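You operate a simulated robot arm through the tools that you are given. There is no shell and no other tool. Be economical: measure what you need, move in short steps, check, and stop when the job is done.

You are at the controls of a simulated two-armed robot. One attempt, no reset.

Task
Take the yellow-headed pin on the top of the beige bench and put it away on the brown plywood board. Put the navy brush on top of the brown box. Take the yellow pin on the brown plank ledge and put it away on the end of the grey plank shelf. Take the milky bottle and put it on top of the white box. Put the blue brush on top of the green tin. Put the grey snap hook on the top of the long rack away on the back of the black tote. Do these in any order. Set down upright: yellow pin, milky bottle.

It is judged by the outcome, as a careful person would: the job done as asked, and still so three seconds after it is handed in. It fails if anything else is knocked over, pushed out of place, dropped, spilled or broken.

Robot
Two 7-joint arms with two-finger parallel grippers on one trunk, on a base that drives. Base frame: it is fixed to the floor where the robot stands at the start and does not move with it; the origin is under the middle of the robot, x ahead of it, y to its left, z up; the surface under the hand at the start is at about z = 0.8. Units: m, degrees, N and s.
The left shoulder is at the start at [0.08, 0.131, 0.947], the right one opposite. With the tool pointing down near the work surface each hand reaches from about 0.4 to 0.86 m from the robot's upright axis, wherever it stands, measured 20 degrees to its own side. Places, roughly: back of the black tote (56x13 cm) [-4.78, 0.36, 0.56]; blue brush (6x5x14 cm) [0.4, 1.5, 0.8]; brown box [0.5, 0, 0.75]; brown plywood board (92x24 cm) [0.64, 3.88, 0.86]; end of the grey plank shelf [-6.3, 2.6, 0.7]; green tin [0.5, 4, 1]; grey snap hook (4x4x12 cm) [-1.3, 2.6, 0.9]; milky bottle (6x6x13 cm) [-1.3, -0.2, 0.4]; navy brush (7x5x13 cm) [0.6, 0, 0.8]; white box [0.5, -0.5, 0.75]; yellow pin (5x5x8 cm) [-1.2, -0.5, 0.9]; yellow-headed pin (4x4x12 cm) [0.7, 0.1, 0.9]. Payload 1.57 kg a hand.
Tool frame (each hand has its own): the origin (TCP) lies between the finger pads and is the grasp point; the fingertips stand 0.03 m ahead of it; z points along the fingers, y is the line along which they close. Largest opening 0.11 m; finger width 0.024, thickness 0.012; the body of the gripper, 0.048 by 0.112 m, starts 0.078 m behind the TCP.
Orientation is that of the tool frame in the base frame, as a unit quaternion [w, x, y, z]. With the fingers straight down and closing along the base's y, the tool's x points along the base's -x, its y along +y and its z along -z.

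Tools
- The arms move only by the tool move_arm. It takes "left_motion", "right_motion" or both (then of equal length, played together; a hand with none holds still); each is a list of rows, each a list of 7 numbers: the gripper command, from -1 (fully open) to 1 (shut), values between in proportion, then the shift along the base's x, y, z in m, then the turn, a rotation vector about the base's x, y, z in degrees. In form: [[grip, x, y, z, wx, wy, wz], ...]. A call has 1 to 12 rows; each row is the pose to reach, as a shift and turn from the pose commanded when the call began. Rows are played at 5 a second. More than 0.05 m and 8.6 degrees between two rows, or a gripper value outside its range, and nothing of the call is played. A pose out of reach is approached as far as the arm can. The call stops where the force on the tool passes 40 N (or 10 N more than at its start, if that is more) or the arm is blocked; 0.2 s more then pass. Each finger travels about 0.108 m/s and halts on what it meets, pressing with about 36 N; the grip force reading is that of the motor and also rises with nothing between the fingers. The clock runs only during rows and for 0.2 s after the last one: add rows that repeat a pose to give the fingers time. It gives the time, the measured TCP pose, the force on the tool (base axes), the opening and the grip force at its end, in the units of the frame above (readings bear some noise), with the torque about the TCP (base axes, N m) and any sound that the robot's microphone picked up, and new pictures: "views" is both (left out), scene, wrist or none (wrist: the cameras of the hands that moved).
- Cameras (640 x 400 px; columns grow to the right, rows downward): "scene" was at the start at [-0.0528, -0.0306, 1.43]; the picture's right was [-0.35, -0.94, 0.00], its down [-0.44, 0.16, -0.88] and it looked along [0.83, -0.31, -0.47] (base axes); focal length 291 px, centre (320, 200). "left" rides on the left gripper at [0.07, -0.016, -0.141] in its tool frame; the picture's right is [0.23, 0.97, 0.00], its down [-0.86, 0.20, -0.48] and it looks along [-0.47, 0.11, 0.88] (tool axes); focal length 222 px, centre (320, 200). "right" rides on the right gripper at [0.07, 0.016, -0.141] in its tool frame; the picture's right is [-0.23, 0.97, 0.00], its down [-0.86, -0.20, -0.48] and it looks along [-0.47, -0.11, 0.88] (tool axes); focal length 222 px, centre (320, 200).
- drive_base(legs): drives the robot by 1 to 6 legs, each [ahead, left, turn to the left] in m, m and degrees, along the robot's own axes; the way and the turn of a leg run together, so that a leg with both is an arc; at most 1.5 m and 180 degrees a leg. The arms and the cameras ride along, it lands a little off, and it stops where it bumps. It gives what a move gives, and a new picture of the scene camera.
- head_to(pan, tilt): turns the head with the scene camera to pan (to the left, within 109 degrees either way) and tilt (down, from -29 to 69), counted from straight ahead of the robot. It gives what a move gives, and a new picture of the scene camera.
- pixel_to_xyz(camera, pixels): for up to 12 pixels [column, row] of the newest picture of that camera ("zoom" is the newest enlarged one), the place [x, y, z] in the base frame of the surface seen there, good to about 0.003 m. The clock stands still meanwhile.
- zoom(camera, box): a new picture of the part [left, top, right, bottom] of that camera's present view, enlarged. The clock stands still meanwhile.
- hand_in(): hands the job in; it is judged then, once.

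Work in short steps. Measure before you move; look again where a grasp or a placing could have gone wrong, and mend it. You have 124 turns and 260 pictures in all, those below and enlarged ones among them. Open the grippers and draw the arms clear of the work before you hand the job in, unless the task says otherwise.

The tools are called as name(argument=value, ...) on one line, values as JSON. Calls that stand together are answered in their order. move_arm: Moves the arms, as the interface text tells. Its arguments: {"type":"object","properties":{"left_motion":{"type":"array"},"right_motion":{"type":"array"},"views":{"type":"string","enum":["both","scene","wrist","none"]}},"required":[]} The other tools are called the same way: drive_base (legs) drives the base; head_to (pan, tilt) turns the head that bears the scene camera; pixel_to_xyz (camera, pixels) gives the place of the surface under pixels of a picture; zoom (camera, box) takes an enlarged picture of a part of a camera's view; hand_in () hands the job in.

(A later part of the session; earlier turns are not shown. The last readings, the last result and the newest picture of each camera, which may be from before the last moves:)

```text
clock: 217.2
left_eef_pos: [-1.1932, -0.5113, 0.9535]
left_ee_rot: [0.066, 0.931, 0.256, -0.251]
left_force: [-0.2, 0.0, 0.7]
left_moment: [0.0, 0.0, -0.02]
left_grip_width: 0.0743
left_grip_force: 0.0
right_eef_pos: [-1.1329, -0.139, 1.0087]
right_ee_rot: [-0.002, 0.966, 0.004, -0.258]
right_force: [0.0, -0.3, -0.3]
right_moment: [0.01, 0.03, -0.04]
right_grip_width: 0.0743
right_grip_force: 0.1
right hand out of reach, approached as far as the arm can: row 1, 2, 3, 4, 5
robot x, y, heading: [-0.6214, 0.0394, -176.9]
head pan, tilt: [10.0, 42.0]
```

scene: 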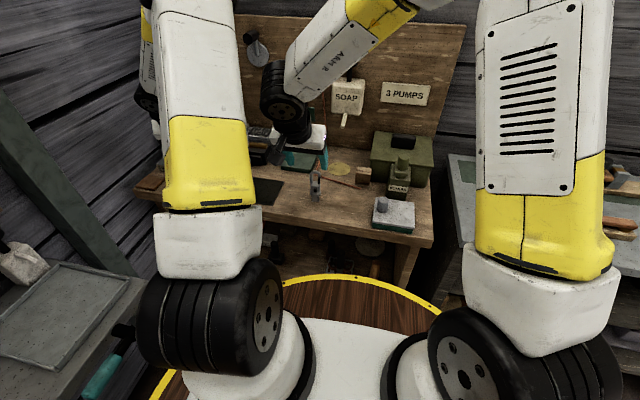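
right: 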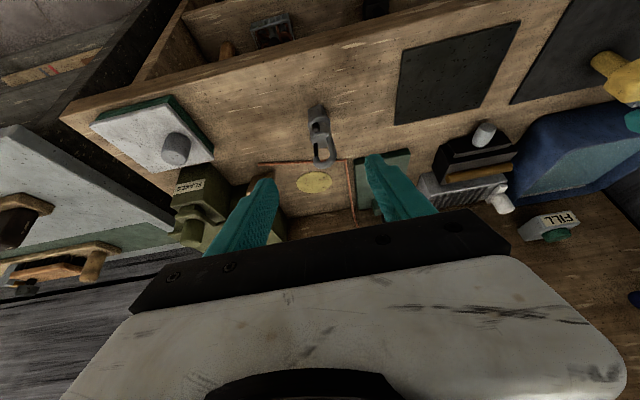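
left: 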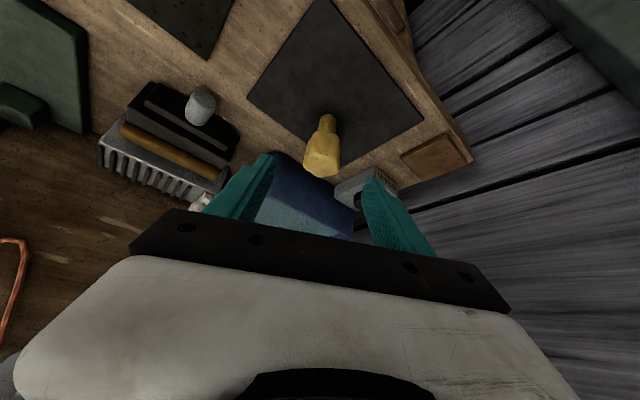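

Both aligned. Advance both, close, and lift.

move_arm(left_motion=[[-0.35, -0.01, -0.006, -0.022, 0, 0, 0], [-0.35, -0.021, -0.013, -0.044, 0, 0, 0], [-0.35, -0.032, -0.02, -0.066, 0, 0, 0], [-0.35, -0.042, -0.026, -0.088, 0, 0, 0], [-0.35, -0.042, -0.026, -0.088, 0, 0, 0], [1, -0.042, -0.026, -0.088, 0, 0, 0], [1, -0.042, -0.026, -0.088, 0, 0, 0], [1, -0.042, -0.026, -0.088, 0, 0, 0], [1, -0.042, -0.026, -0.05, 0, 0, 0], [1, -0.035, -0.02, -0.01, 0, 0, 0], [1, -0.01, -0.005, 0.03, 0, 0, 0], [1, 0.02, 0.01, 0.06, 0, 0, 0]], right_motion=[[-0.35, -0.02, 0, -0.038, 0, 0, 0], [-0.35, -0.04, 0, -0.076, 0, 0, 0], [-0.35, -0.061, 0.001, -0.114, 0, 0, 0], [-0.35, -0.081, 0.002, -0.152, 0, 0, 0], [-0.35, -0.081, 0.002, -0.152, 0, 0, 0], [1, -0.081, 0.002, -0.152, 0, 0, 0], [1, -0.081, 0.002, -0.152, 0, 0, 0], [1, -0.081, 0.002, -0.152, 0, 0, 0], [1, -0.081, 0.002, -0.11, 0, 0, 0], [1, -0.06, 0.002, -0.07, 0, 0, 0], [1, -0.03, 0.002, -0.03, 0, 0, 0], [1, 0.0, 0.002, 0.01, 0, 0, 0]], views="both")

```text
clock: 219.8
left_eef_pos: [-1.1718, -0.5009, 1.0108]
left_ee_rot: [0.065, 0.931, 0.256, -0.251]
left_force: [-0.6, -1.0, -1.1]
left_moment: [-0.02, 0.01, 0.0]
left_grip_width: 0.0404
left_grip_force: 35.8
right_eef_pos: [-1.131, -0.1342, 1.0127]
right_ee_rot: [-0.003, 0.966, 0.004, -0.257]
right_force: [-0.8, -0.4, -2.7]
right_moment: [0.02, -0.05, 0.0]
right_grip_width: 0.0326
right_grip_force: 36.0
robot x, y, heading: [-0.6198, 0.0379, -176.8]
head pan, tilt: [10.0, 42.0]
```

scene: 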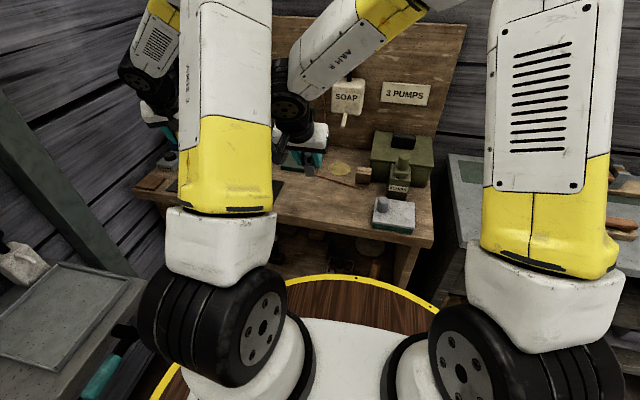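
right: 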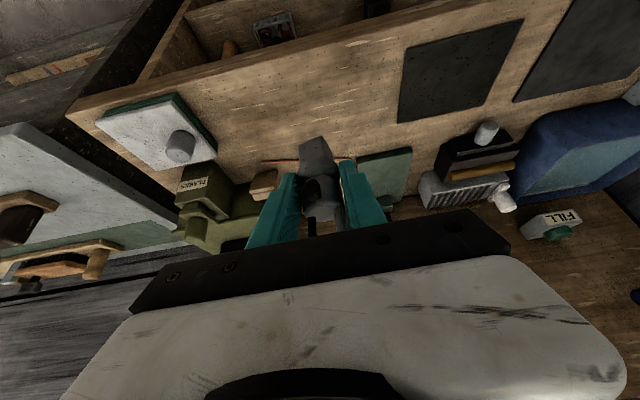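
left: 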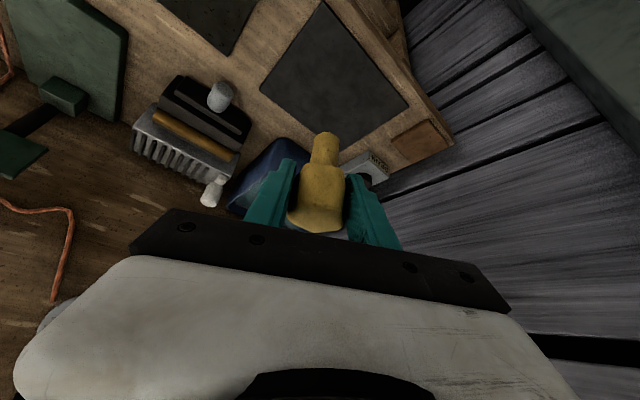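

Pin (left, 40 mm) and hook (right, 33 mm) are both held. Back off and strafe along the aisle toward the +y end to find the passage to the other room.

drive_base(legs=[[-0.38, 0, 0], [0, 0, -3], [0, -1.5, 0], [0, -1.5, 0], [0, -1.35, 0]])

head_to(pan=0, tilt=15)

```text
clock: 243.0
left_eef_pos: [-0.8318, 3.8951, 1.0117]
left_ee_rot: [0.057, 0.939, 0.226, -0.254]
left_force: [0.1, 0.4, -1.8]
left_moment: [0.0, -0.01, 0.0]
left_grip_width: 0.0401
left_grip_force: 35.8
right_eef_pos: [-0.7653, 4.259, 1.014]
right_ee_rot: [-0.012, 0.966, -0.027, -0.257]
right_force: [-0.1, -0.5, -1.4]
right_moment: [0.0, -0.03, -0.01]
right_grip_width: 0.0326
right_grip_force: 35.8
robot x, y, heading: [-0.2495, 4.3953, 179.2]
head pan, tilt: [10.0, 42.0]
```

scene: 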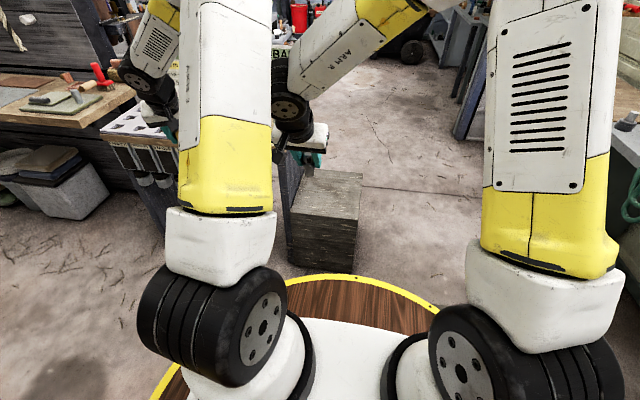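

```text
clock: 243.9
left_eef_pos: [-0.8294, 3.8962, 1.0108]
left_ee_rot: [0.057, 0.939, 0.225, -0.253]
left_force: [0.4, 0.0, 0.0]
left_moment: [-0.02, -0.02, 0.02]
left_grip_width: 0.0404
left_grip_force: 36.0
right_eef_pos: [-0.7657, 4.2599, 1.0136]
right_ee_rot: [-0.011, 0.966, -0.027, -0.257]
right_force: [0.2, -0.6, -1.6]
right_moment: [-0.01, 0.0, -0.02]
right_grip_width: 0.0327
right_grip_force: 36.2
robot x, y, heading: [-0.2478, 4.3953, 179.2]
head pan, tilt: [0.0, 15.0]
```

scene: 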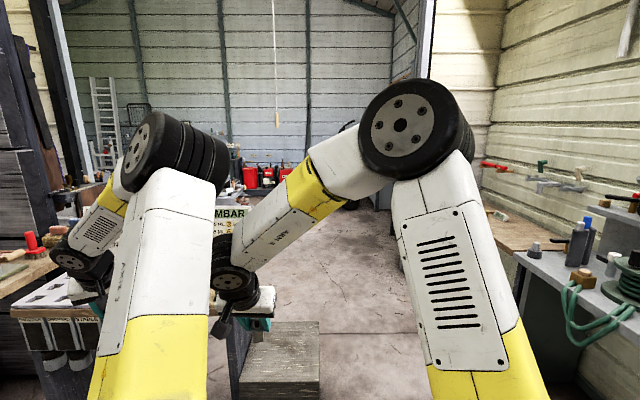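

Passage lies ahead to the right. Measure floor and obstacle positions.

pixel_to_xyz(camera="scene", pixels=[[318, 335], [322, 385], [275, 335], [345, 260], [380, 300], [385, 220], [500, 235], [550, 310], [470, 330], [430, 110], [265, 185], [225, 225]])

head_to(pan=-14, tilt=4)

```text
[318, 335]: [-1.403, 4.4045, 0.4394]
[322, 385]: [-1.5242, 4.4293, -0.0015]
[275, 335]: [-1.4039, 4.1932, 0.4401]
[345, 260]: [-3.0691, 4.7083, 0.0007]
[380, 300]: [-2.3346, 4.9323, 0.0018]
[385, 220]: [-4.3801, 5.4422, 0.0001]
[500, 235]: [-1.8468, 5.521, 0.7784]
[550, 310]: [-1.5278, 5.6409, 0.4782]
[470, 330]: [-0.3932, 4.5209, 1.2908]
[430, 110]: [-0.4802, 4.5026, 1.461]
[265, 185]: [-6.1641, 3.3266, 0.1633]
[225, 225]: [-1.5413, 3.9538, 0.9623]
```

```text
clock: 244.7
left_eef_pos: [-0.8303, 3.8968, 1.0103]
left_ee_rot: [0.057, 0.939, 0.226, -0.253]
left_force: [0.1, 0.0, -0.7]
left_moment: [0.04, 0.04, -0.04]
left_grip_width: 0.0404
left_grip_force: 36.1
right_eef_pos: [-0.7649, 4.2598, 1.0133]
right_ee_rot: [-0.011, 0.966, -0.027, -0.258]
right_force: [-0.6, -0.9, -1.1]
right_moment: [0.02, 0.01, 0.0]
right_grip_width: 0.0327
right_grip_force: 36.3
robot x, y, heading: [-0.2487, 4.3986, 179.2]
head pan, tilt: [-14.0, 4.0]
```

scene: 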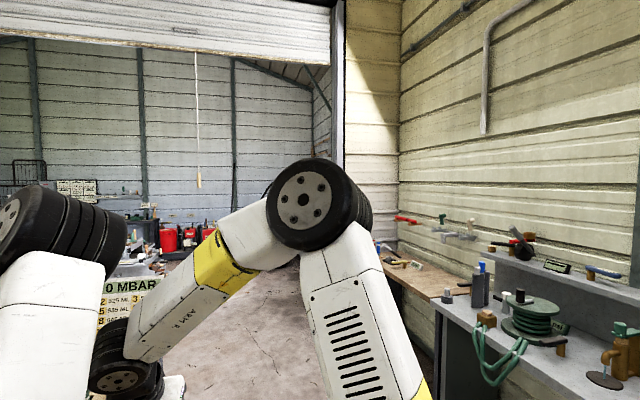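

Corridor is y≈4.5–5.4. Strafe right 0.5 m, drive through 2.6 m, turn left ~50° and look into the other room.

drive_base(legs=[[0, -0.55, 0], [1.4, 0, 0], [1.3, 0, 0], [0, 0, 55]])

head_to(pan=0, tilt=12)

```text
clock: 263.4
left_eef_pos: [-2.9166, 4.1867, 1.0105]
left_ee_rot: [0.172, 0.713, 0.651, -0.194]
left_force: [-0.1, 0.9, -0.2]
left_moment: [0.0, 0.0, 0.04]
left_grip_width: 0.0403
left_grip_force: 36.2
right_eef_pos: [-3.1915, 4.4347, 1.0131]
right_ee_rot: [0.114, 0.859, 0.442, -0.23]
right_force: [-0.1, -1.8, -1.5]
right_moment: [0.04, 0.01, 0.01]
right_grip_width: 0.033
right_grip_force: 36.5
robot x, y, heading: [-3.0323, 4.9479, -123.0]
head pan, tilt: [-14.0, 4.0]
```

scene: 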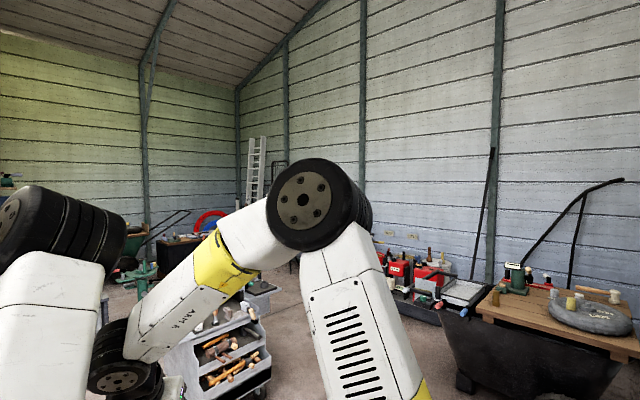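

```text
clock: 264.2
left_eef_pos: [-2.917, 4.1878, 1.0107]
left_ee_rot: [0.172, 0.713, 0.651, -0.195]
left_force: [-0.5, 0.2, -1.2]
left_moment: [0.03, 0.02, -0.04]
left_grip_width: 0.0403
left_grip_force: 35.5
right_eef_pos: [-3.1907, 4.4346, 1.0129]
right_ee_rot: [0.114, 0.859, 0.443, -0.231]
right_force: [0.5, 0.5, -0.9]
right_moment: [0.03, -0.01, 0.0]
right_grip_width: 0.0329
right_grip_force: 36.0
robot x, y, heading: [-3.0339, 4.9481, -122.9]
head pan, tilt: [0.0, 12.0]
```

scene: 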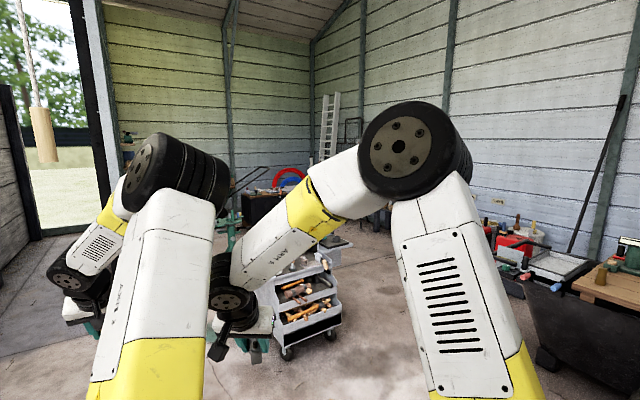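

Measure obstacles and search for the grey shelf and tote.

pixel_to_xyz(camera="scene", pixels=[[300, 300], [337, 320], [285, 350], [380, 250], [505, 230], [515, 255], [555, 265], [545, 360], [600, 300], [365, 222], [265, 205], [490, 215]])

zoom(camera="scene", box=[220, 160, 420, 290])

zoom(camera="scene", box=[460, 180, 640, 300])

```text
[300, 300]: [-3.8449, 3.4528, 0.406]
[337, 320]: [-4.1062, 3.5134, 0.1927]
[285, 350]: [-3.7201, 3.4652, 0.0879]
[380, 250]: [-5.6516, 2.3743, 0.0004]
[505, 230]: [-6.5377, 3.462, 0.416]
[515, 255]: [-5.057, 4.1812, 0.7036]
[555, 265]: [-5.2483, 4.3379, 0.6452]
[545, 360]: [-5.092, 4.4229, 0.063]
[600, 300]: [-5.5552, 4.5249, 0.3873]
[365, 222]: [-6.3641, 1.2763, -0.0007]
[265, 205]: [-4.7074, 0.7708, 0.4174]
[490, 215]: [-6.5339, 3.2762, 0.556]
```

```text
3.08 times, centred on (320, 225) of scene
```

zoom: 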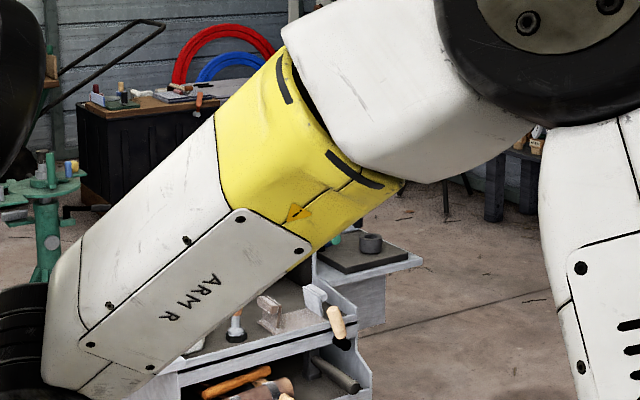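

```text
3.33 times, centred on (550, 240) of scene
```

zoom: 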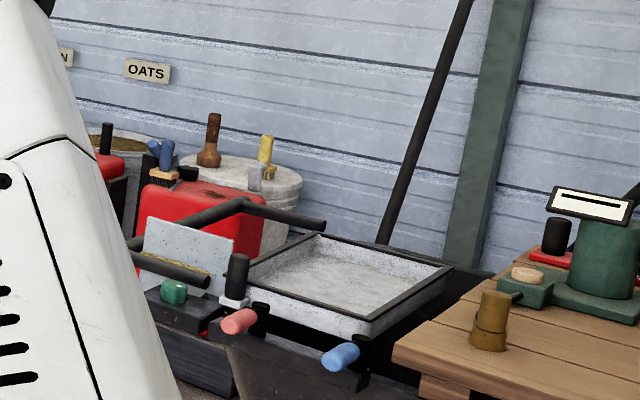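

The grey shelf stands by the far wall near (−6.4,2.5); the black tote is at (−4.7,0.8). Drive around the tool cart toward the shelf, facing −x.

drive_base(legs=[[0, 0, -57], [0.72, 0.42, 0], [0.73, 0.43, 0], [0.65, 1.25, 0]])

head_to(pan=3, tilt=38)

```text
clock: 281.9
left_eef_pos: [-5.8045, 2.4331, 1.0101]
left_ee_rot: [0.051, 0.944, 0.203, -0.253]
left_force: [0.7, -0.2, 0.4]
left_moment: [0.02, 0.05, 0.01]
left_grip_width: 0.0404
left_grip_force: 35.9
right_eef_pos: [-5.723, 2.7923, 1.0138]
right_ee_rot: [-0.017, 0.965, -0.051, -0.257]
right_force: [-0.1, 0.2, -2.0]
right_moment: [0.04, -0.02, 0.0]
right_grip_width: 0.0329
right_grip_force: 35.8
robot x, y, heading: [-5.1995, 2.9083, 176.5]
head pan, tilt: [0.0, 12.0]
```

scene: 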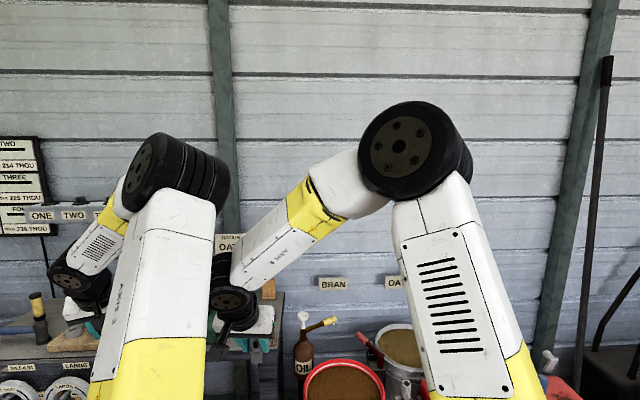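

```text
clock: 282.8
left_eef_pos: [-5.8028, 2.4331, 1.0091]
left_ee_rot: [0.05, 0.944, 0.203, -0.254]
left_force: [0.5, -0.3, -1.0]
left_moment: [-0.03, 0.0, 0.02]
left_grip_width: 0.0404
left_grip_force: 35.8
right_eef_pos: [-5.7215, 2.7924, 1.0151]
right_ee_rot: [-0.017, 0.965, -0.05, -0.257]
right_force: [1.3, 0.0, -1.6]
right_moment: [0.03, -0.03, 0.02]
right_grip_width: 0.0327
right_grip_force: 36.7
robot x, y, heading: [-5.1971, 2.9042, 176.4]
head pan, tilt: [3.0, 38.0]
```

scene: 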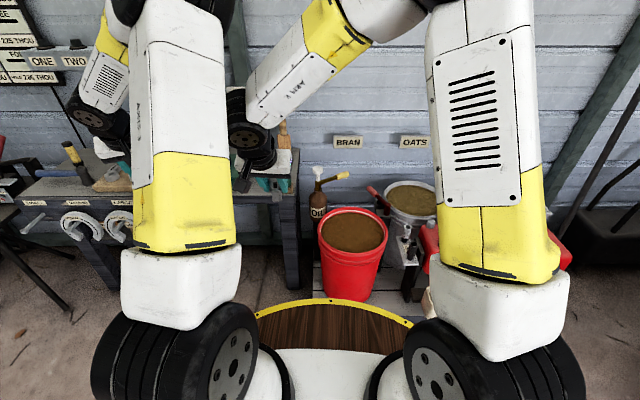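

The grey shelf's right end is at about (270,190). Measure it and zoom.

pixel_to_xyz(camera="scene", pixels=[[275, 190], [255, 193], [292, 185], [294, 175], [245, 195], [240, 185], [300, 165], [284, 135], [110, 190], [60, 185], [294, 160], [350, 215]])

zoom(camera="scene", box=[210, 100, 350, 240])

zoom(camera="left", box=[0, 0, 640, 400])

zoom(camera="right", box=[0, 0, 640, 400])

```text
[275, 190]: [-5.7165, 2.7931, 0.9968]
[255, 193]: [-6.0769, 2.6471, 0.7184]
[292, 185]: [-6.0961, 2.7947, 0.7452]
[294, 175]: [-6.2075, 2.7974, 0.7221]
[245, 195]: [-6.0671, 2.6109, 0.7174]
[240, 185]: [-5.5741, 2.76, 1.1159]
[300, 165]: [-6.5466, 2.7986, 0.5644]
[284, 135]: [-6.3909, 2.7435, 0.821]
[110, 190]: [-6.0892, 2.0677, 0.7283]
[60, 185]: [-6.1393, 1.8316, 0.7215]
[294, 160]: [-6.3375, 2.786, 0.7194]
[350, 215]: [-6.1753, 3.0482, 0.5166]
```

```text
2.86 times, centred on (280, 170) of scene
```

zoom: 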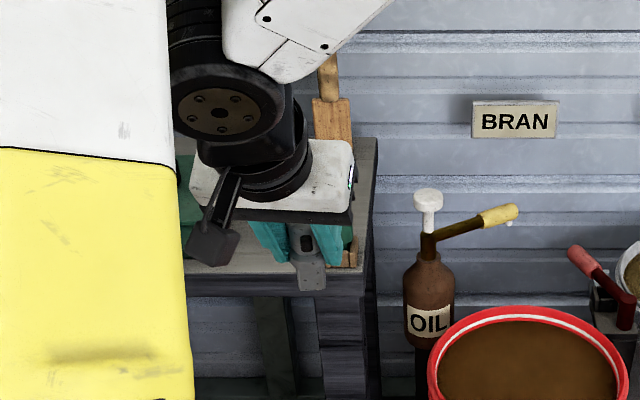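

```text
1.00 times, centred on (320, 200) of left (not enlarged: the box is as wide or as high as the picture)
```

zoom: 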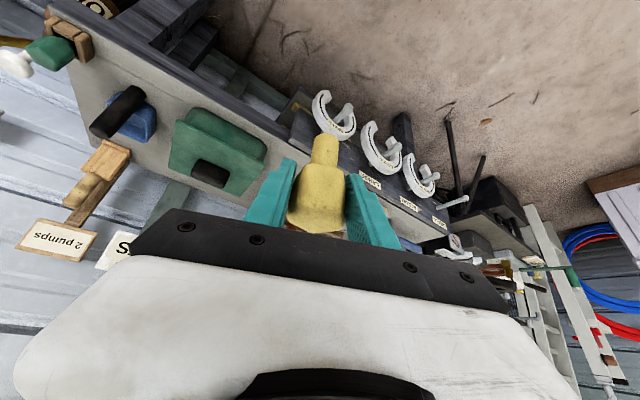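

```text
1.00 times, centred on (320, 200) of right (not enlarged: the box is as wide or as high as the picture)
```

zoom: 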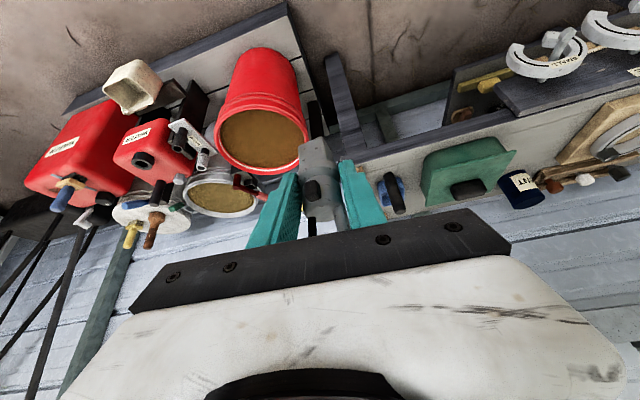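

Measure free spots on the shelf end in the wrist views.

pixel_to_xyz(camera="left", pixels=[[92, 85], [110, 60], [135, 60], [165, 75], [165, 100], [205, 90], [125, 110], [70, 40], [45, 55], [180, 130], [100, 160], [90, 110]])

pixel_to_xyz(camera="right", pixels=[[405, 165], [400, 205], [375, 175], [420, 150], [435, 185], [360, 165], [390, 195], [375, 205]])

zoom(camera="left", box=[0, 0, 280, 200])

```text
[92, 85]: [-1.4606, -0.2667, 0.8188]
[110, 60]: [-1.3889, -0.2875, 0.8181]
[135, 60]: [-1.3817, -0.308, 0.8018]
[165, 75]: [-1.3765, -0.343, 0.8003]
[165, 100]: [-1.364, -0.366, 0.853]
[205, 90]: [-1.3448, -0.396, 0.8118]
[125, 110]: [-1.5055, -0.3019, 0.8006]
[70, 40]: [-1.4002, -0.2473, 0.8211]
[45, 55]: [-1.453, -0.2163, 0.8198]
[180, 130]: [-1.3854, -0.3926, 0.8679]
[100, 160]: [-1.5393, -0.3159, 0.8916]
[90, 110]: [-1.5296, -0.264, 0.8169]
```

```text
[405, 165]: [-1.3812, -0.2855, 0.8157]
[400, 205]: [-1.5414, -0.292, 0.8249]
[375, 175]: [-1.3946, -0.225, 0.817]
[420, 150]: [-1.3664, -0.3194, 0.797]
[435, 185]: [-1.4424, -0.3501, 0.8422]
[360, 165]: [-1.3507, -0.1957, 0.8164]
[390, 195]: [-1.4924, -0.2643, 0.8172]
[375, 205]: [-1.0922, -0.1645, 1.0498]
```

```text
2.00 times, centred on (140, 100) of left
```

zoom: 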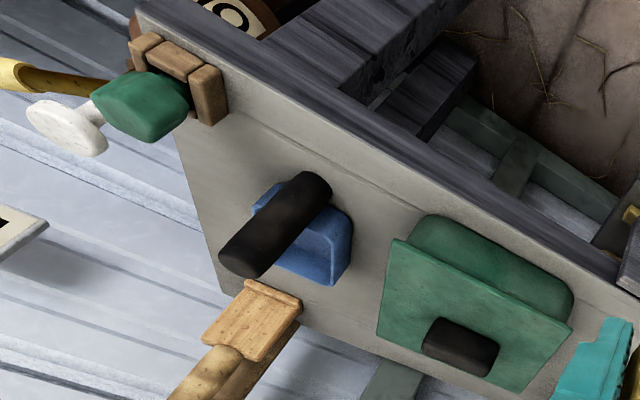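

pixel_to_xyz(camera="zoom", pixels=[[225, 150], [240, 175], [270, 150], [320, 150], [360, 190], [390, 215], [210, 190], [215, 230], [300, 105], [290, 200], [345, 260], [410, 225]])

```text
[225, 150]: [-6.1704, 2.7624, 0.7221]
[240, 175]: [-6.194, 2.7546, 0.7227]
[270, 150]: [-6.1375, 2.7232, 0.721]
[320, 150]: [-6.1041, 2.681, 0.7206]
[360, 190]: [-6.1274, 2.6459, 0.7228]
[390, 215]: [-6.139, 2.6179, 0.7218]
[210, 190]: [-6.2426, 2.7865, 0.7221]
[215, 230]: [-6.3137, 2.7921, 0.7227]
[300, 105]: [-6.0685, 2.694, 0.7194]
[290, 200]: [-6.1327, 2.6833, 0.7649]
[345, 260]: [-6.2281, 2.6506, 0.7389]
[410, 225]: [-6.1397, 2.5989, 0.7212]
```

Free spot chosen at (−6.118,2.722), z 0.721. Drive a bit closer, move the right hand aside/up and bring the pin above the spot.

drive_base(legs=[[0.2, -0.03, 3.5]])

move_arm(left_motion=[[1, -0.005, 0.02, -0.005, 0, 0, 0], [1, -0.02, 0.06, -0.01, 0, 0, 0], [1, -0.04, 0.1, -0.015, 0, 0, 0], [1, -0.06, 0.14, -0.02, 0, 0, 0], [1, -0.08, 0.18, -0.03, 0, 0, 0], [1, -0.1, 0.22, -0.045, 0, 0, 0], [1, -0.125, 0.255, -0.06, 0, 0, 0], [1, -0.146, 0.285, -0.08, 0, 0, 0], [1, -0.146, 0.285, -0.11, 0, 0, 0], [1, -0.146, 0.285, -0.11, 0, 0, 0]], right_motion=[[1, 0, 0.03, 0.03, 0, 0, 0], [1, 0, 0.06, 0.06, 0, 0, 0], [1, 0, 0.095, 0.09, 0, 0, 0], [1, 0, 0.13, 0.11, 0, 0, 0], [1, 0, 0.17, 0.12, 0, 0, 0], [1, 0, 0.21, 0.12, 0, 0, 0], [1, 0, 0.23, 0.12, 0, 0, 0], [1, 0, 0.23, 0.12, 0, 0, 0], [1, 0, 0.23, 0.12, 0, 0, 0], [1, 0, 0.23, 0.12, 0, 0, 0]], views="both")

zoom(camera="left", box=[140, 20, 500, 245])

```text
clock: 284.4
left_eef_pos: [-5.9715, 2.4328, 1.0107]
left_ee_rot: [0.059, 0.937, 0.232, -0.253]
left_force: [0.7, 0.2, 0.5]
left_moment: [-0.02, 0.04, 0.02]
left_grip_width: 0.0403
left_grip_force: 35.8
right_eef_pos: [-5.9089, 2.7967, 1.0131]
right_ee_rot: [-0.01, 0.966, -0.021, -0.258]
right_force: [0.4, 0.4, -0.5]
right_moment: [-0.01, -0.01, 0.0]
right_grip_width: 0.0325
right_grip_force: 36.3
robot x, y, heading: [-5.3942, 2.9404, 179.7]
head pan, tilt: [3.0, 38.0]
```

scene: 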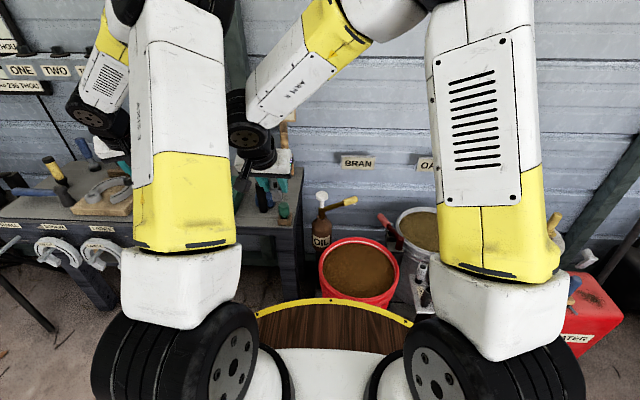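

```text
clock: 286.8
left_eef_pos: [-6.1216, 2.721, 0.9045]
left_ee_rot: [0.055, 0.937, 0.231, -0.255]
left_force: [0.3, 0.2, -0.8]
left_moment: [-0.02, 0.04, 0.0]
left_grip_width: 0.0404
left_grip_force: 36.0
right_eef_pos: [-5.9208, 3.0593, 1.1356]
right_ee_rot: [-0.016, 0.963, -0.059, -0.262]
right_force: [0.2, 0.5, -2.3]
right_moment: [0.0, -0.02, -0.03]
right_grip_width: 0.0327
right_grip_force: 35.9
robot x, y, heading: [-5.3931, 2.9428, 179.9]
head pan, tilt: [3.0, 38.0]
stopped in row 10 (right hand): the arm was blocked; the commanded pose is now the measured one
```

scene: 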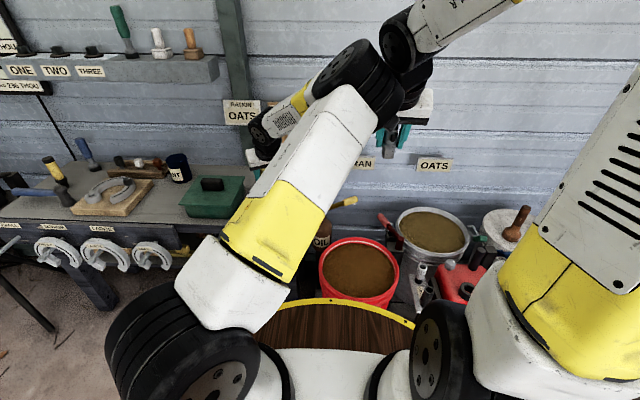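
right: 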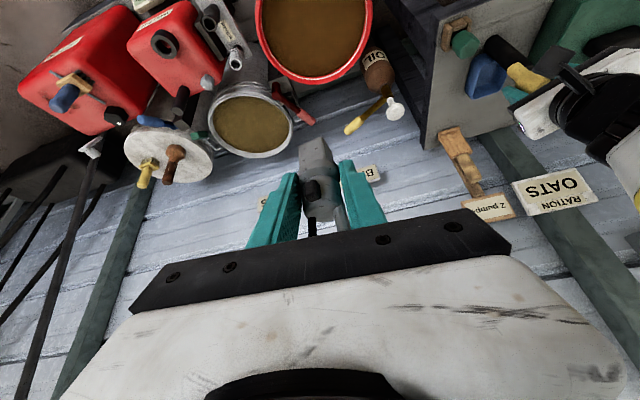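
left: 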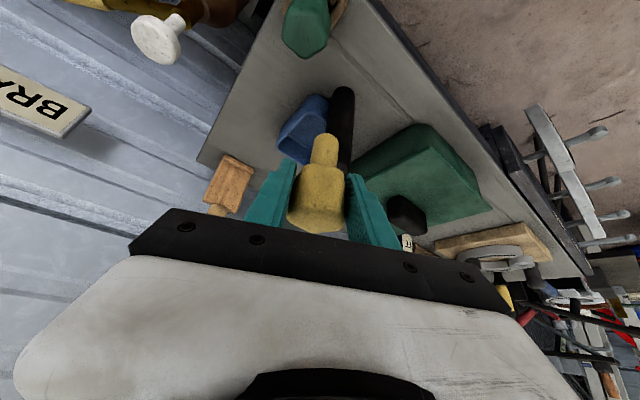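

```text
1.78 times, centred on (320, 132) of left
```

zoom: 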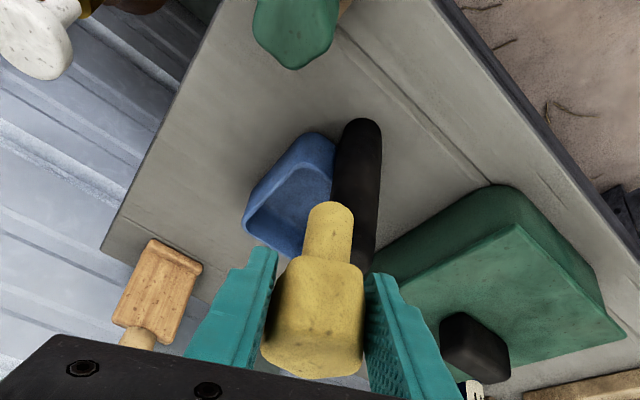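

Verify exact positions of the brush handle, bracket and front edge around the target.

pixel_to_xyz(camera="zoom", pixels=[[358, 125], [375, 140], [335, 140], [300, 65], [330, 40], [265, 45], [250, 110], [330, 100], [390, 110], [400, 150], [420, 100], [380, 50]])

```text
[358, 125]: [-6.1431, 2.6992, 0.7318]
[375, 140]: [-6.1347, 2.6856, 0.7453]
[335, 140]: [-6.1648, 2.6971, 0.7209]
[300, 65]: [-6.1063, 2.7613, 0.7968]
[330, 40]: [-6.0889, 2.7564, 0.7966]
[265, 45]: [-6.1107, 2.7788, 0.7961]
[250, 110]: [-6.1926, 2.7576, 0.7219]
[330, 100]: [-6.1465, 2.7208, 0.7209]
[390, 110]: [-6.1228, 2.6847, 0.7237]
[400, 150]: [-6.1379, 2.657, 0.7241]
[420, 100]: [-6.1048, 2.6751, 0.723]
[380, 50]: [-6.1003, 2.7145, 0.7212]
```

Adjusted spot (−6.108,2.708) clears everything. Lower the pin, release and rise straight up, then check.

move_arm(left_motion=[[1, 0.013, -0.013, -0.03, 0, 0, 0], [1, 0.0136, -0.013, -0.07, 0, 0, 0], [1, 0.0136, -0.013, -0.1, 0, 0, 0], [1, 0.0136, -0.013, -0.118, 0, 0, 0], [1, 0.0136, -0.013, -0.125, 0, 0, 0], [1, 0.0136, -0.013, -0.125, 0, 0, 0], [0.1, 0.0136, -0.013, -0.125, 0, 0, 0], [-0.05, 0.0136, -0.013, -0.125, 0, 0, 0], [-0.05, 0.0136, -0.013, -0.124, 0, 0, 0], [-0.05, 0.0136, -0.013, -0.09, 0, 0, 0], [-0.05, 0.0136, -0.013, -0.045, 0, 0, 0], [-0.05, 0.03, -0.02, -0.01, 0, 0, 0]], views="wrist")

move_arm(left_motion=[[-0.05, 0.03, -0.03, 0.02, 0, 0, 0], [-0.05, 0.06, -0.06, 0.05, 0, 0, 0], [-0.05, 0.09, -0.09, 0.08, 0, 0, 0], [-0.05, 0.11, -0.12, 0.1, 0, 0, 0], [-0.05, 0.12, -0.16, 0.11, 0, 0, 0], [-0.05, 0.12, -0.2, 0.11, 0, 0, 0]], views="wrist")

drive_base(legs=[[-0.35, 0, 0], [0, 0, 75], [0, 0.0, 0]])

```text
clock: 289.4
left_eef_pos: [-6.0905, 2.702, 0.8948]
left_ee_rot: [0.055, 0.938, 0.23, -0.255]
left_force: [0.0, 0.5, 0.0]
left_moment: [-0.01, 0.02, 0.02]
left_grip_width: 0.0575
left_grip_force: 0.0
right_eef_pos: [-5.9207, 3.0583, 1.1355]
right_ee_rot: [-0.016, 0.963, -0.058, -0.262]
right_force: [-0.8, -0.1, -1.8]
right_moment: [0.03, -0.06, 0.05]
right_grip_width: 0.0326
right_grip_force: 36.0
robot x, y, heading: [-5.3924, 2.9392, 180.0]
head pan, tilt: [3.0, 38.0]
```

left: 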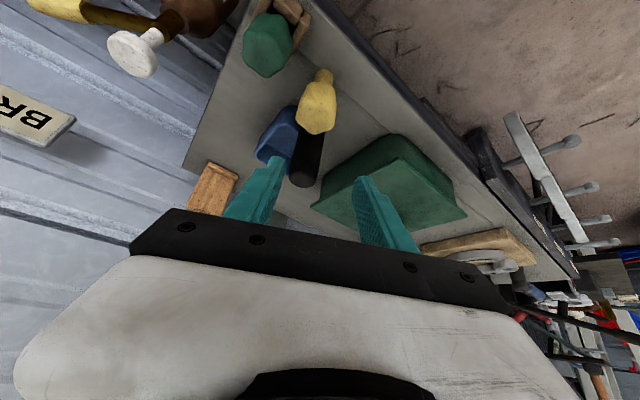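

```text
refused: row 2 steps farther than a row can; nothing moved
```

```text
clock: 295.2
left_eef_pos: [-4.976, 2.2105, 0.8946]
left_ee_rot: [0.201, 0.593, 0.761, -0.167]
left_force: [-0.9, -0.7, 0.6]
left_moment: [0.03, -0.02, -0.05]
left_grip_width: 0.0578
left_grip_force: 0.1
right_eef_pos: [-5.2843, 2.4575, 1.1356]
right_ee_rot: [0.15, 0.792, 0.551, -0.217]
right_force: [0.6, -0.9, -1.4]
right_moment: [0.03, 0.04, -0.02]
right_grip_width: 0.0325
right_grip_force: 35.7
robot x, y, heading: [-5.0495, 2.9451, -103.6]
head pan, tilt: [3.0, 38.0]
```

scene: 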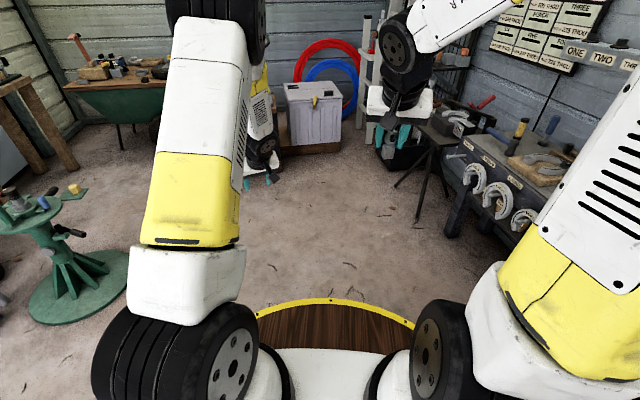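

The yellow pin stands on the shelf. Drive toward the black tote (facing −y) and look.

drive_base(legs=[[0, 0, 13.6], [1.25, 0.27, 0]])

head_to(pan=0, tilt=35)

zoom(camera="scene", box=[200, 60, 440, 260])

```text
clock: 302.4
left_eef_pos: [-4.5237, 1.0212, 0.8954]
left_ee_rot: [0.221, 0.495, 0.829, -0.14]
left_force: [0.2, 0.3, 0.6]
left_moment: [0.04, 0.0, 0.02]
left_grip_width: 0.0576
left_grip_force: 0.1
right_eef_pos: [-4.8825, 1.1876, 1.136]
right_ee_rot: [0.175, 0.719, 0.643, -0.197]
right_force: [-0.1, -1.0, -2.1]
right_moment: [0.03, 0.01, 0.0]
right_grip_width: 0.0326
right_grip_force: 35.8
robot x, y, heading: [-4.7665, 1.7198, -89.3]
head pan, tilt: [3.0, 38.0]
```

scene: 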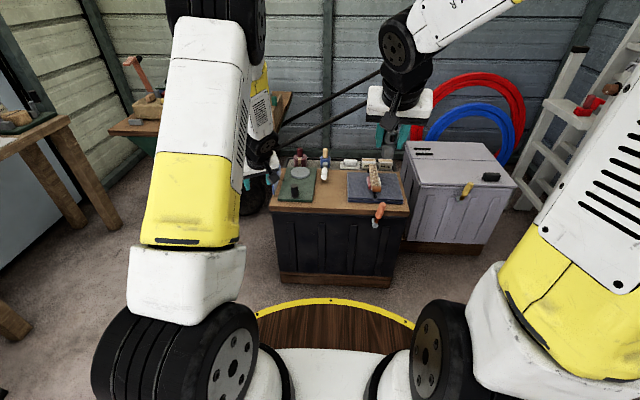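

```text
clock: 303.0
left_eef_pos: [-4.5252, 1.0209, 0.895]
left_ee_rot: [0.22, 0.495, 0.829, -0.141]
left_force: [0.2, 0.6, 0.6]
left_moment: [-0.02, -0.01, -0.02]
left_grip_width: 0.0577
left_grip_force: 0.1
right_eef_pos: [-4.8826, 1.1876, 1.1356]
right_ee_rot: [0.175, 0.719, 0.644, -0.196]
right_force: [-0.2, -0.1, -0.8]
right_moment: [0.05, 0.01, 0.02]
right_grip_width: 0.0326
right_grip_force: 35.9
robot x, y, heading: [-4.7721, 1.7148, -89.5]
head pan, tilt: [0.0, 35.0]
```

scene: 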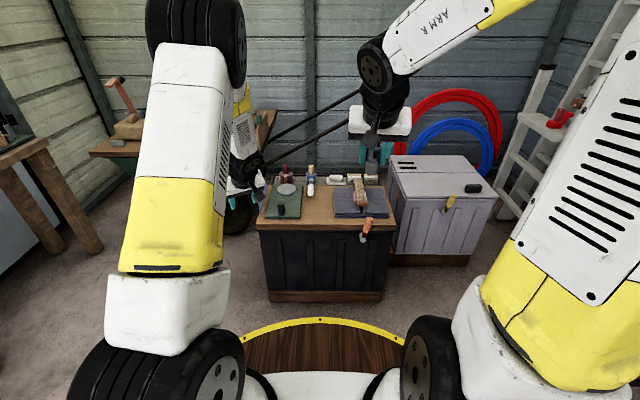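

```text
2.00 times, centred on (320, 160) of scene
```

zoom: 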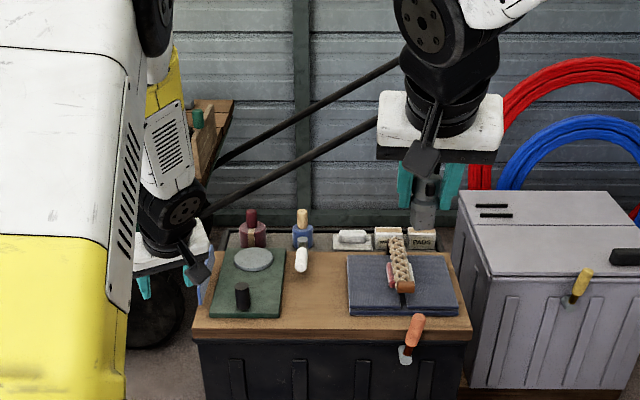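

The tote's back strip is behind the wooden lid with small items. Measure free gaps on it.

pixel_to_xyz(camera="zoom", pixels=[[277, 240], [322, 232], [322, 244], [318, 250], [275, 228], [340, 240], [312, 245], [445, 245], [235, 235], [300, 262], [350, 248], [262, 240]])

zoom(camera="scene", box=[250, 150, 390, 220])

pixel_to_xyz(camera="zoom", pixels=[[205, 110], [240, 80], [255, 110], [290, 110], [345, 110], [320, 120], [330, 95], [320, 75], [270, 150], [285, 130], [160, 120], [340, 130]])

```text
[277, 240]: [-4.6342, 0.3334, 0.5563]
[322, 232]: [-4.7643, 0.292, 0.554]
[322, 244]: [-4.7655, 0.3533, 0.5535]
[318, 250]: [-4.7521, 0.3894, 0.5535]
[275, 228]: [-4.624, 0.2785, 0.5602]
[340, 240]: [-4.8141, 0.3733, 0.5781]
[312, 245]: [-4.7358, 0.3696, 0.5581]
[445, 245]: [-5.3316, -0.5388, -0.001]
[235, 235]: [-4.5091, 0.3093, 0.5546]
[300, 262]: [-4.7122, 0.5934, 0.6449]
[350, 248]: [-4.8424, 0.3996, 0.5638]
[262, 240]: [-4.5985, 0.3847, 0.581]
```

```text
4.57 times, centred on (320, 185) of scene
```

zoom: 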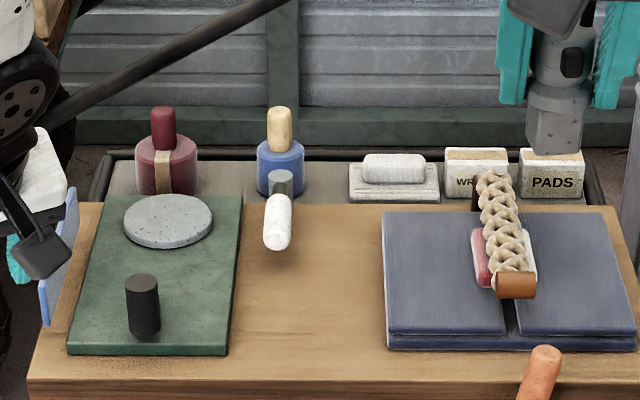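

```text
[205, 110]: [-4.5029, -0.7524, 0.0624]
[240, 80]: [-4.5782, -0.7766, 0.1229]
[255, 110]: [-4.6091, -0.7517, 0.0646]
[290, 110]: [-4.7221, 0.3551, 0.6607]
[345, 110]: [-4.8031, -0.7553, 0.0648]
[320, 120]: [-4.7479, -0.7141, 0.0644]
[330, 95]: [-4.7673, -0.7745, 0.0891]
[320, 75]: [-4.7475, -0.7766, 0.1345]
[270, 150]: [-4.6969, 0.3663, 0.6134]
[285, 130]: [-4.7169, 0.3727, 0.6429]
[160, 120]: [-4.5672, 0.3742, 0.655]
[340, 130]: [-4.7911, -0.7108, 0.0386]
```

Free spot on the back strip: (−4.634,0.312), z 0.554. Raise the left hand, then drive close so the right hand can reach.

move_arm(left_motion=[[-0.05, 0, 0.02, 0.045, 0, 0, 0], [-0.05, 0, 0.04, 0.085, 0, 0, 0], [-0.05, 0, 0.06, 0.125, 0, 0, 0], [-0.05, 0, 0.08, 0.165, 0, 0, 0], [-0.05, 0, 0.1, 0.2, 0, 0, 0]], views="none")

drive_base(legs=[[0.4, 0.27, 0], [0.225, 0, 0]])

head_to(pan=0, tilt=48)

```text
clock: 304.2
left_eef_pos: [-4.5269, 1.1213, 1.0964]
left_ee_rot: [0.22, 0.495, 0.828, -0.142]
left_force: [0.5, -0.4, -0.6]
left_moment: [0.03, -0.01, 0.05]
left_grip_width: 0.0578
left_grip_force: 0.1
right_eef_pos: [-4.8823, 1.1872, 1.1364]
right_ee_rot: [0.175, 0.719, 0.643, -0.196]
right_force: [-0.2, -0.1, -1.9]
right_moment: [0.05, 0.03, 0.0]
right_grip_width: 0.0328
right_grip_force: 36.5
robot x, y, heading: [-4.7711, 1.7134, -89.3]
head pan, tilt: [0.0, 35.0]
```

```text
clock: 308.5
left_eef_pos: [-4.2393, 0.4841, 1.0966]
left_ee_rot: [0.221, 0.489, 0.832, -0.139]
left_force: [0.4, 0.9, 0.0]
left_moment: [0.03, 0.02, 0.0]
left_grip_width: 0.0579
left_grip_force: 0.1
right_eef_pos: [-4.5972, 0.5459, 1.1352]
right_ee_rot: [0.177, 0.714, 0.649, -0.195]
right_force: [-0.6, 0.2, -1.5]
right_moment: [0.02, 0.02, 0.01]
right_grip_width: 0.0326
right_grip_force: 36.1
robot x, y, heading: [-4.4922, 1.074, -88.1]
head pan, tilt: [0.0, 35.0]
```

scene: 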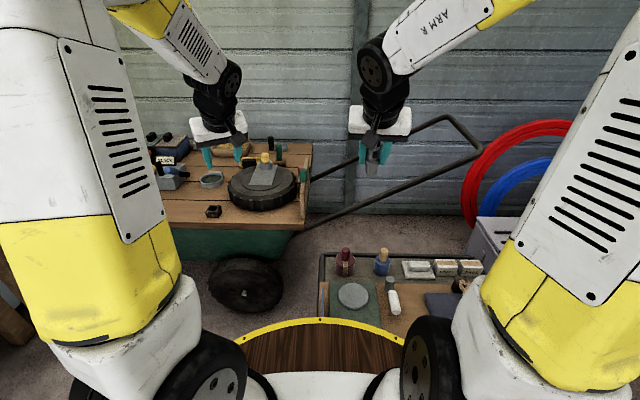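

```text
clock: 309.2
left_eef_pos: [-4.2393, 0.4849, 1.096]
left_ee_rot: [0.221, 0.489, 0.832, -0.14]
left_force: [0.3, -0.1, 0.2]
left_moment: [-0.01, 0.02, -0.01]
left_grip_width: 0.0577
left_grip_force: 0.1
right_eef_pos: [-4.5974, 0.546, 1.1365]
right_ee_rot: [0.176, 0.714, 0.649, -0.195]
right_force: [-0.5, 0.2, -1.5]
right_moment: [-0.01, 0.0, -0.01]
right_grip_width: 0.0326
right_grip_force: 36.0
robot x, y, heading: [-4.4975, 1.0741, -88.4]
head pan, tilt: [0.0, 48.0]
5 turns are left
```

scene: 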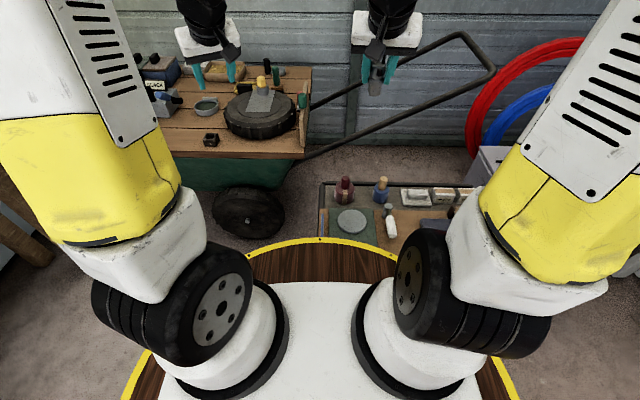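

Check the wheelbarrow handle position and confirm the gap before lowering.

pixel_to_xyz(camera="scene", pixels=[[400, 115], [350, 140], [330, 92], [440, 95], [362, 192], [363, 186], [344, 188], [380, 188], [353, 192], [373, 194], [362, 200], [480, 75]])

zoom(camera="scene", box=[310, 50, 450, 250])

```text
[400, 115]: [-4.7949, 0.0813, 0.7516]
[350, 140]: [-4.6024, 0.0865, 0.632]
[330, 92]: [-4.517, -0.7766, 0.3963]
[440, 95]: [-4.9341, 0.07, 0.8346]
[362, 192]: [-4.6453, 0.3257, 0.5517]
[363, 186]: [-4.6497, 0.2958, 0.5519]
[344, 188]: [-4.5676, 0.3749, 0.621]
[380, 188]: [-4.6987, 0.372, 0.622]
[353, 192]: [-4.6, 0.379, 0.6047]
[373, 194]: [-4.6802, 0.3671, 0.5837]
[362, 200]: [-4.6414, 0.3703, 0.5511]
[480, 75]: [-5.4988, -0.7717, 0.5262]
```

```text
2.00 times, centred on (380, 150) of scene
4 turns are left
```

zoom: 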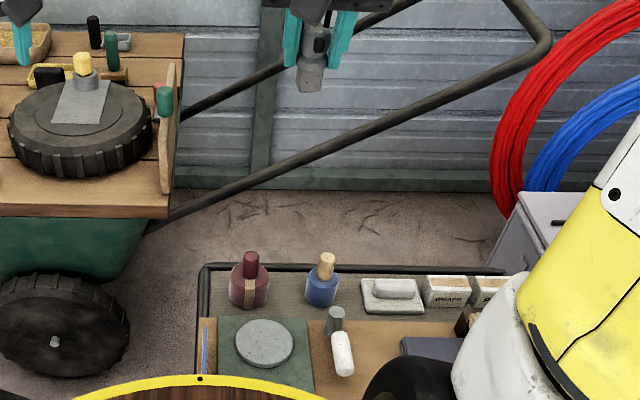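

Gap between pots is centred at x −4.641 (8 cm wide); the rail is clear at y 0.08. Lower the hook to (−4.641,0.315), release and rise.

move_arm(right_motion=[[1, -0.0073, -0.0385, -0.029, 0, 0, 0], [1, -0.0146, -0.077, -0.058, 0, 0, 0], [1, -0.0219, -0.1155, -0.087, 0, 0, 0], [1, -0.0292, -0.154, -0.116, 0, 0, 0], [1, -0.0365, -0.1925, -0.145, 0, 0, 0], [1, -0.0436, -0.231, -0.174, 0, 0, 0], [1, -0.0436, -0.231, -0.222, 0, 0, 0], [1, -0.0436, -0.231, -0.27, 0, 0, 0], [1, -0.0436, -0.231, -0.318, 0, 0, 0], [1, -0.0436, -0.231, -0.366, 0, 0, 0], [1, -0.0436, -0.231, -0.414, 0, 0, 0], [1, -0.0436, -0.231, -0.462, 0, 0, 0]], views="none")

move_arm(right_motion=[[1, 0, 0, -0.03, 0, 0, 0], [1, 0, 0, -0.05, 0, 0, 0], [1, 0, 0, -0.062, 0, 0, 0], [1, 0, 0, -0.068, 0, 0, 0], [1, 0, 0, -0.071, 0, 0, 0], [1, 0, 0, -0.071, 0, 0, 0]], views="wrist")

zoom(camera="scene", box=[310, 130, 450, 250])

```text
clock: 311.8
left_eef_pos: [-4.2393, 0.4851, 1.0967]
left_ee_rot: [0.221, 0.489, 0.832, -0.139]
left_force: [-0.2, 0.1, -0.3]
left_moment: [0.0, 0.01, -0.02]
left_grip_width: 0.0579
left_grip_force: 0.0
right_eef_pos: [-4.641, 0.3134, 0.6742]
right_ee_rot: [0.177, 0.713, 0.65, -0.195]
right_force: [-1.0, 0.4, -0.4]
right_moment: [-0.01, 0.0, 0.0]
right_grip_width: 0.0329
right_grip_force: 36.1
robot x, y, heading: [-4.4919, 1.0726, -88.7]
head pan, tilt: [0.0, 48.0]
```

```text
clock: 313.1
left_eef_pos: [-4.2406, 0.4845, 1.0981]
left_ee_rot: [0.221, 0.489, 0.832, -0.14]
left_force: [0.2, -0.1, 0.3]
left_moment: [0.0, -0.02, -0.02]
left_grip_width: 0.0578
left_grip_force: 0.0
right_eef_pos: [-4.6412, 0.312, 0.6087]
right_ee_rot: [0.18, 0.712, 0.65, -0.196]
right_force: [-1.2, 8.7, 16.9]
right_moment: [0.55, -1.24, 0.64]
right_grip_width: 0.0327
right_grip_force: 36.1
robot x, y, heading: [-4.4931, 1.0762, -88.4]
head pan, tilt: [0.0, 48.0]
stopped in row 6 (right hand): the force on the tool passed its limit at 42 N (the readings are from after the stop); the commanded pose is now the measured one
```

right: 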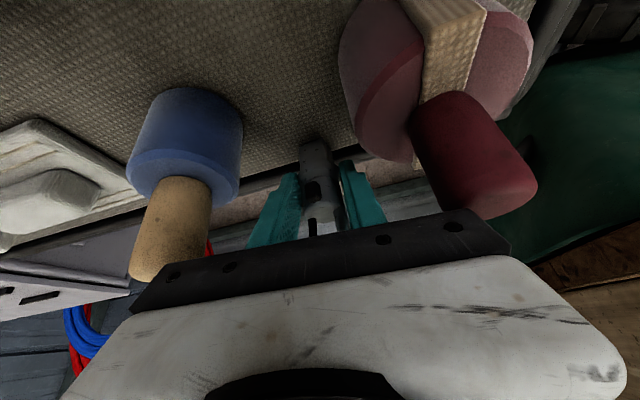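

```text
3.33 times, centred on (380, 190) of scene
3 turns are left
```

zoom: 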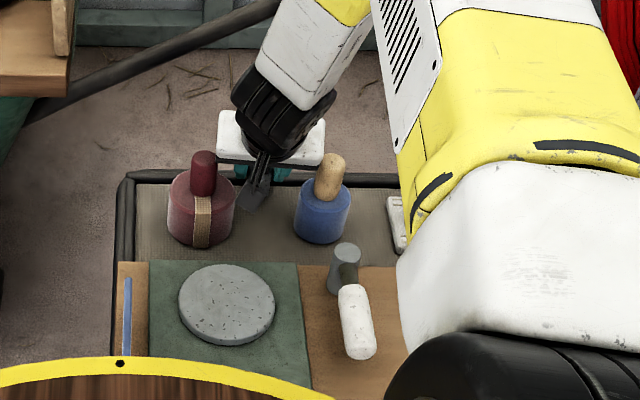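

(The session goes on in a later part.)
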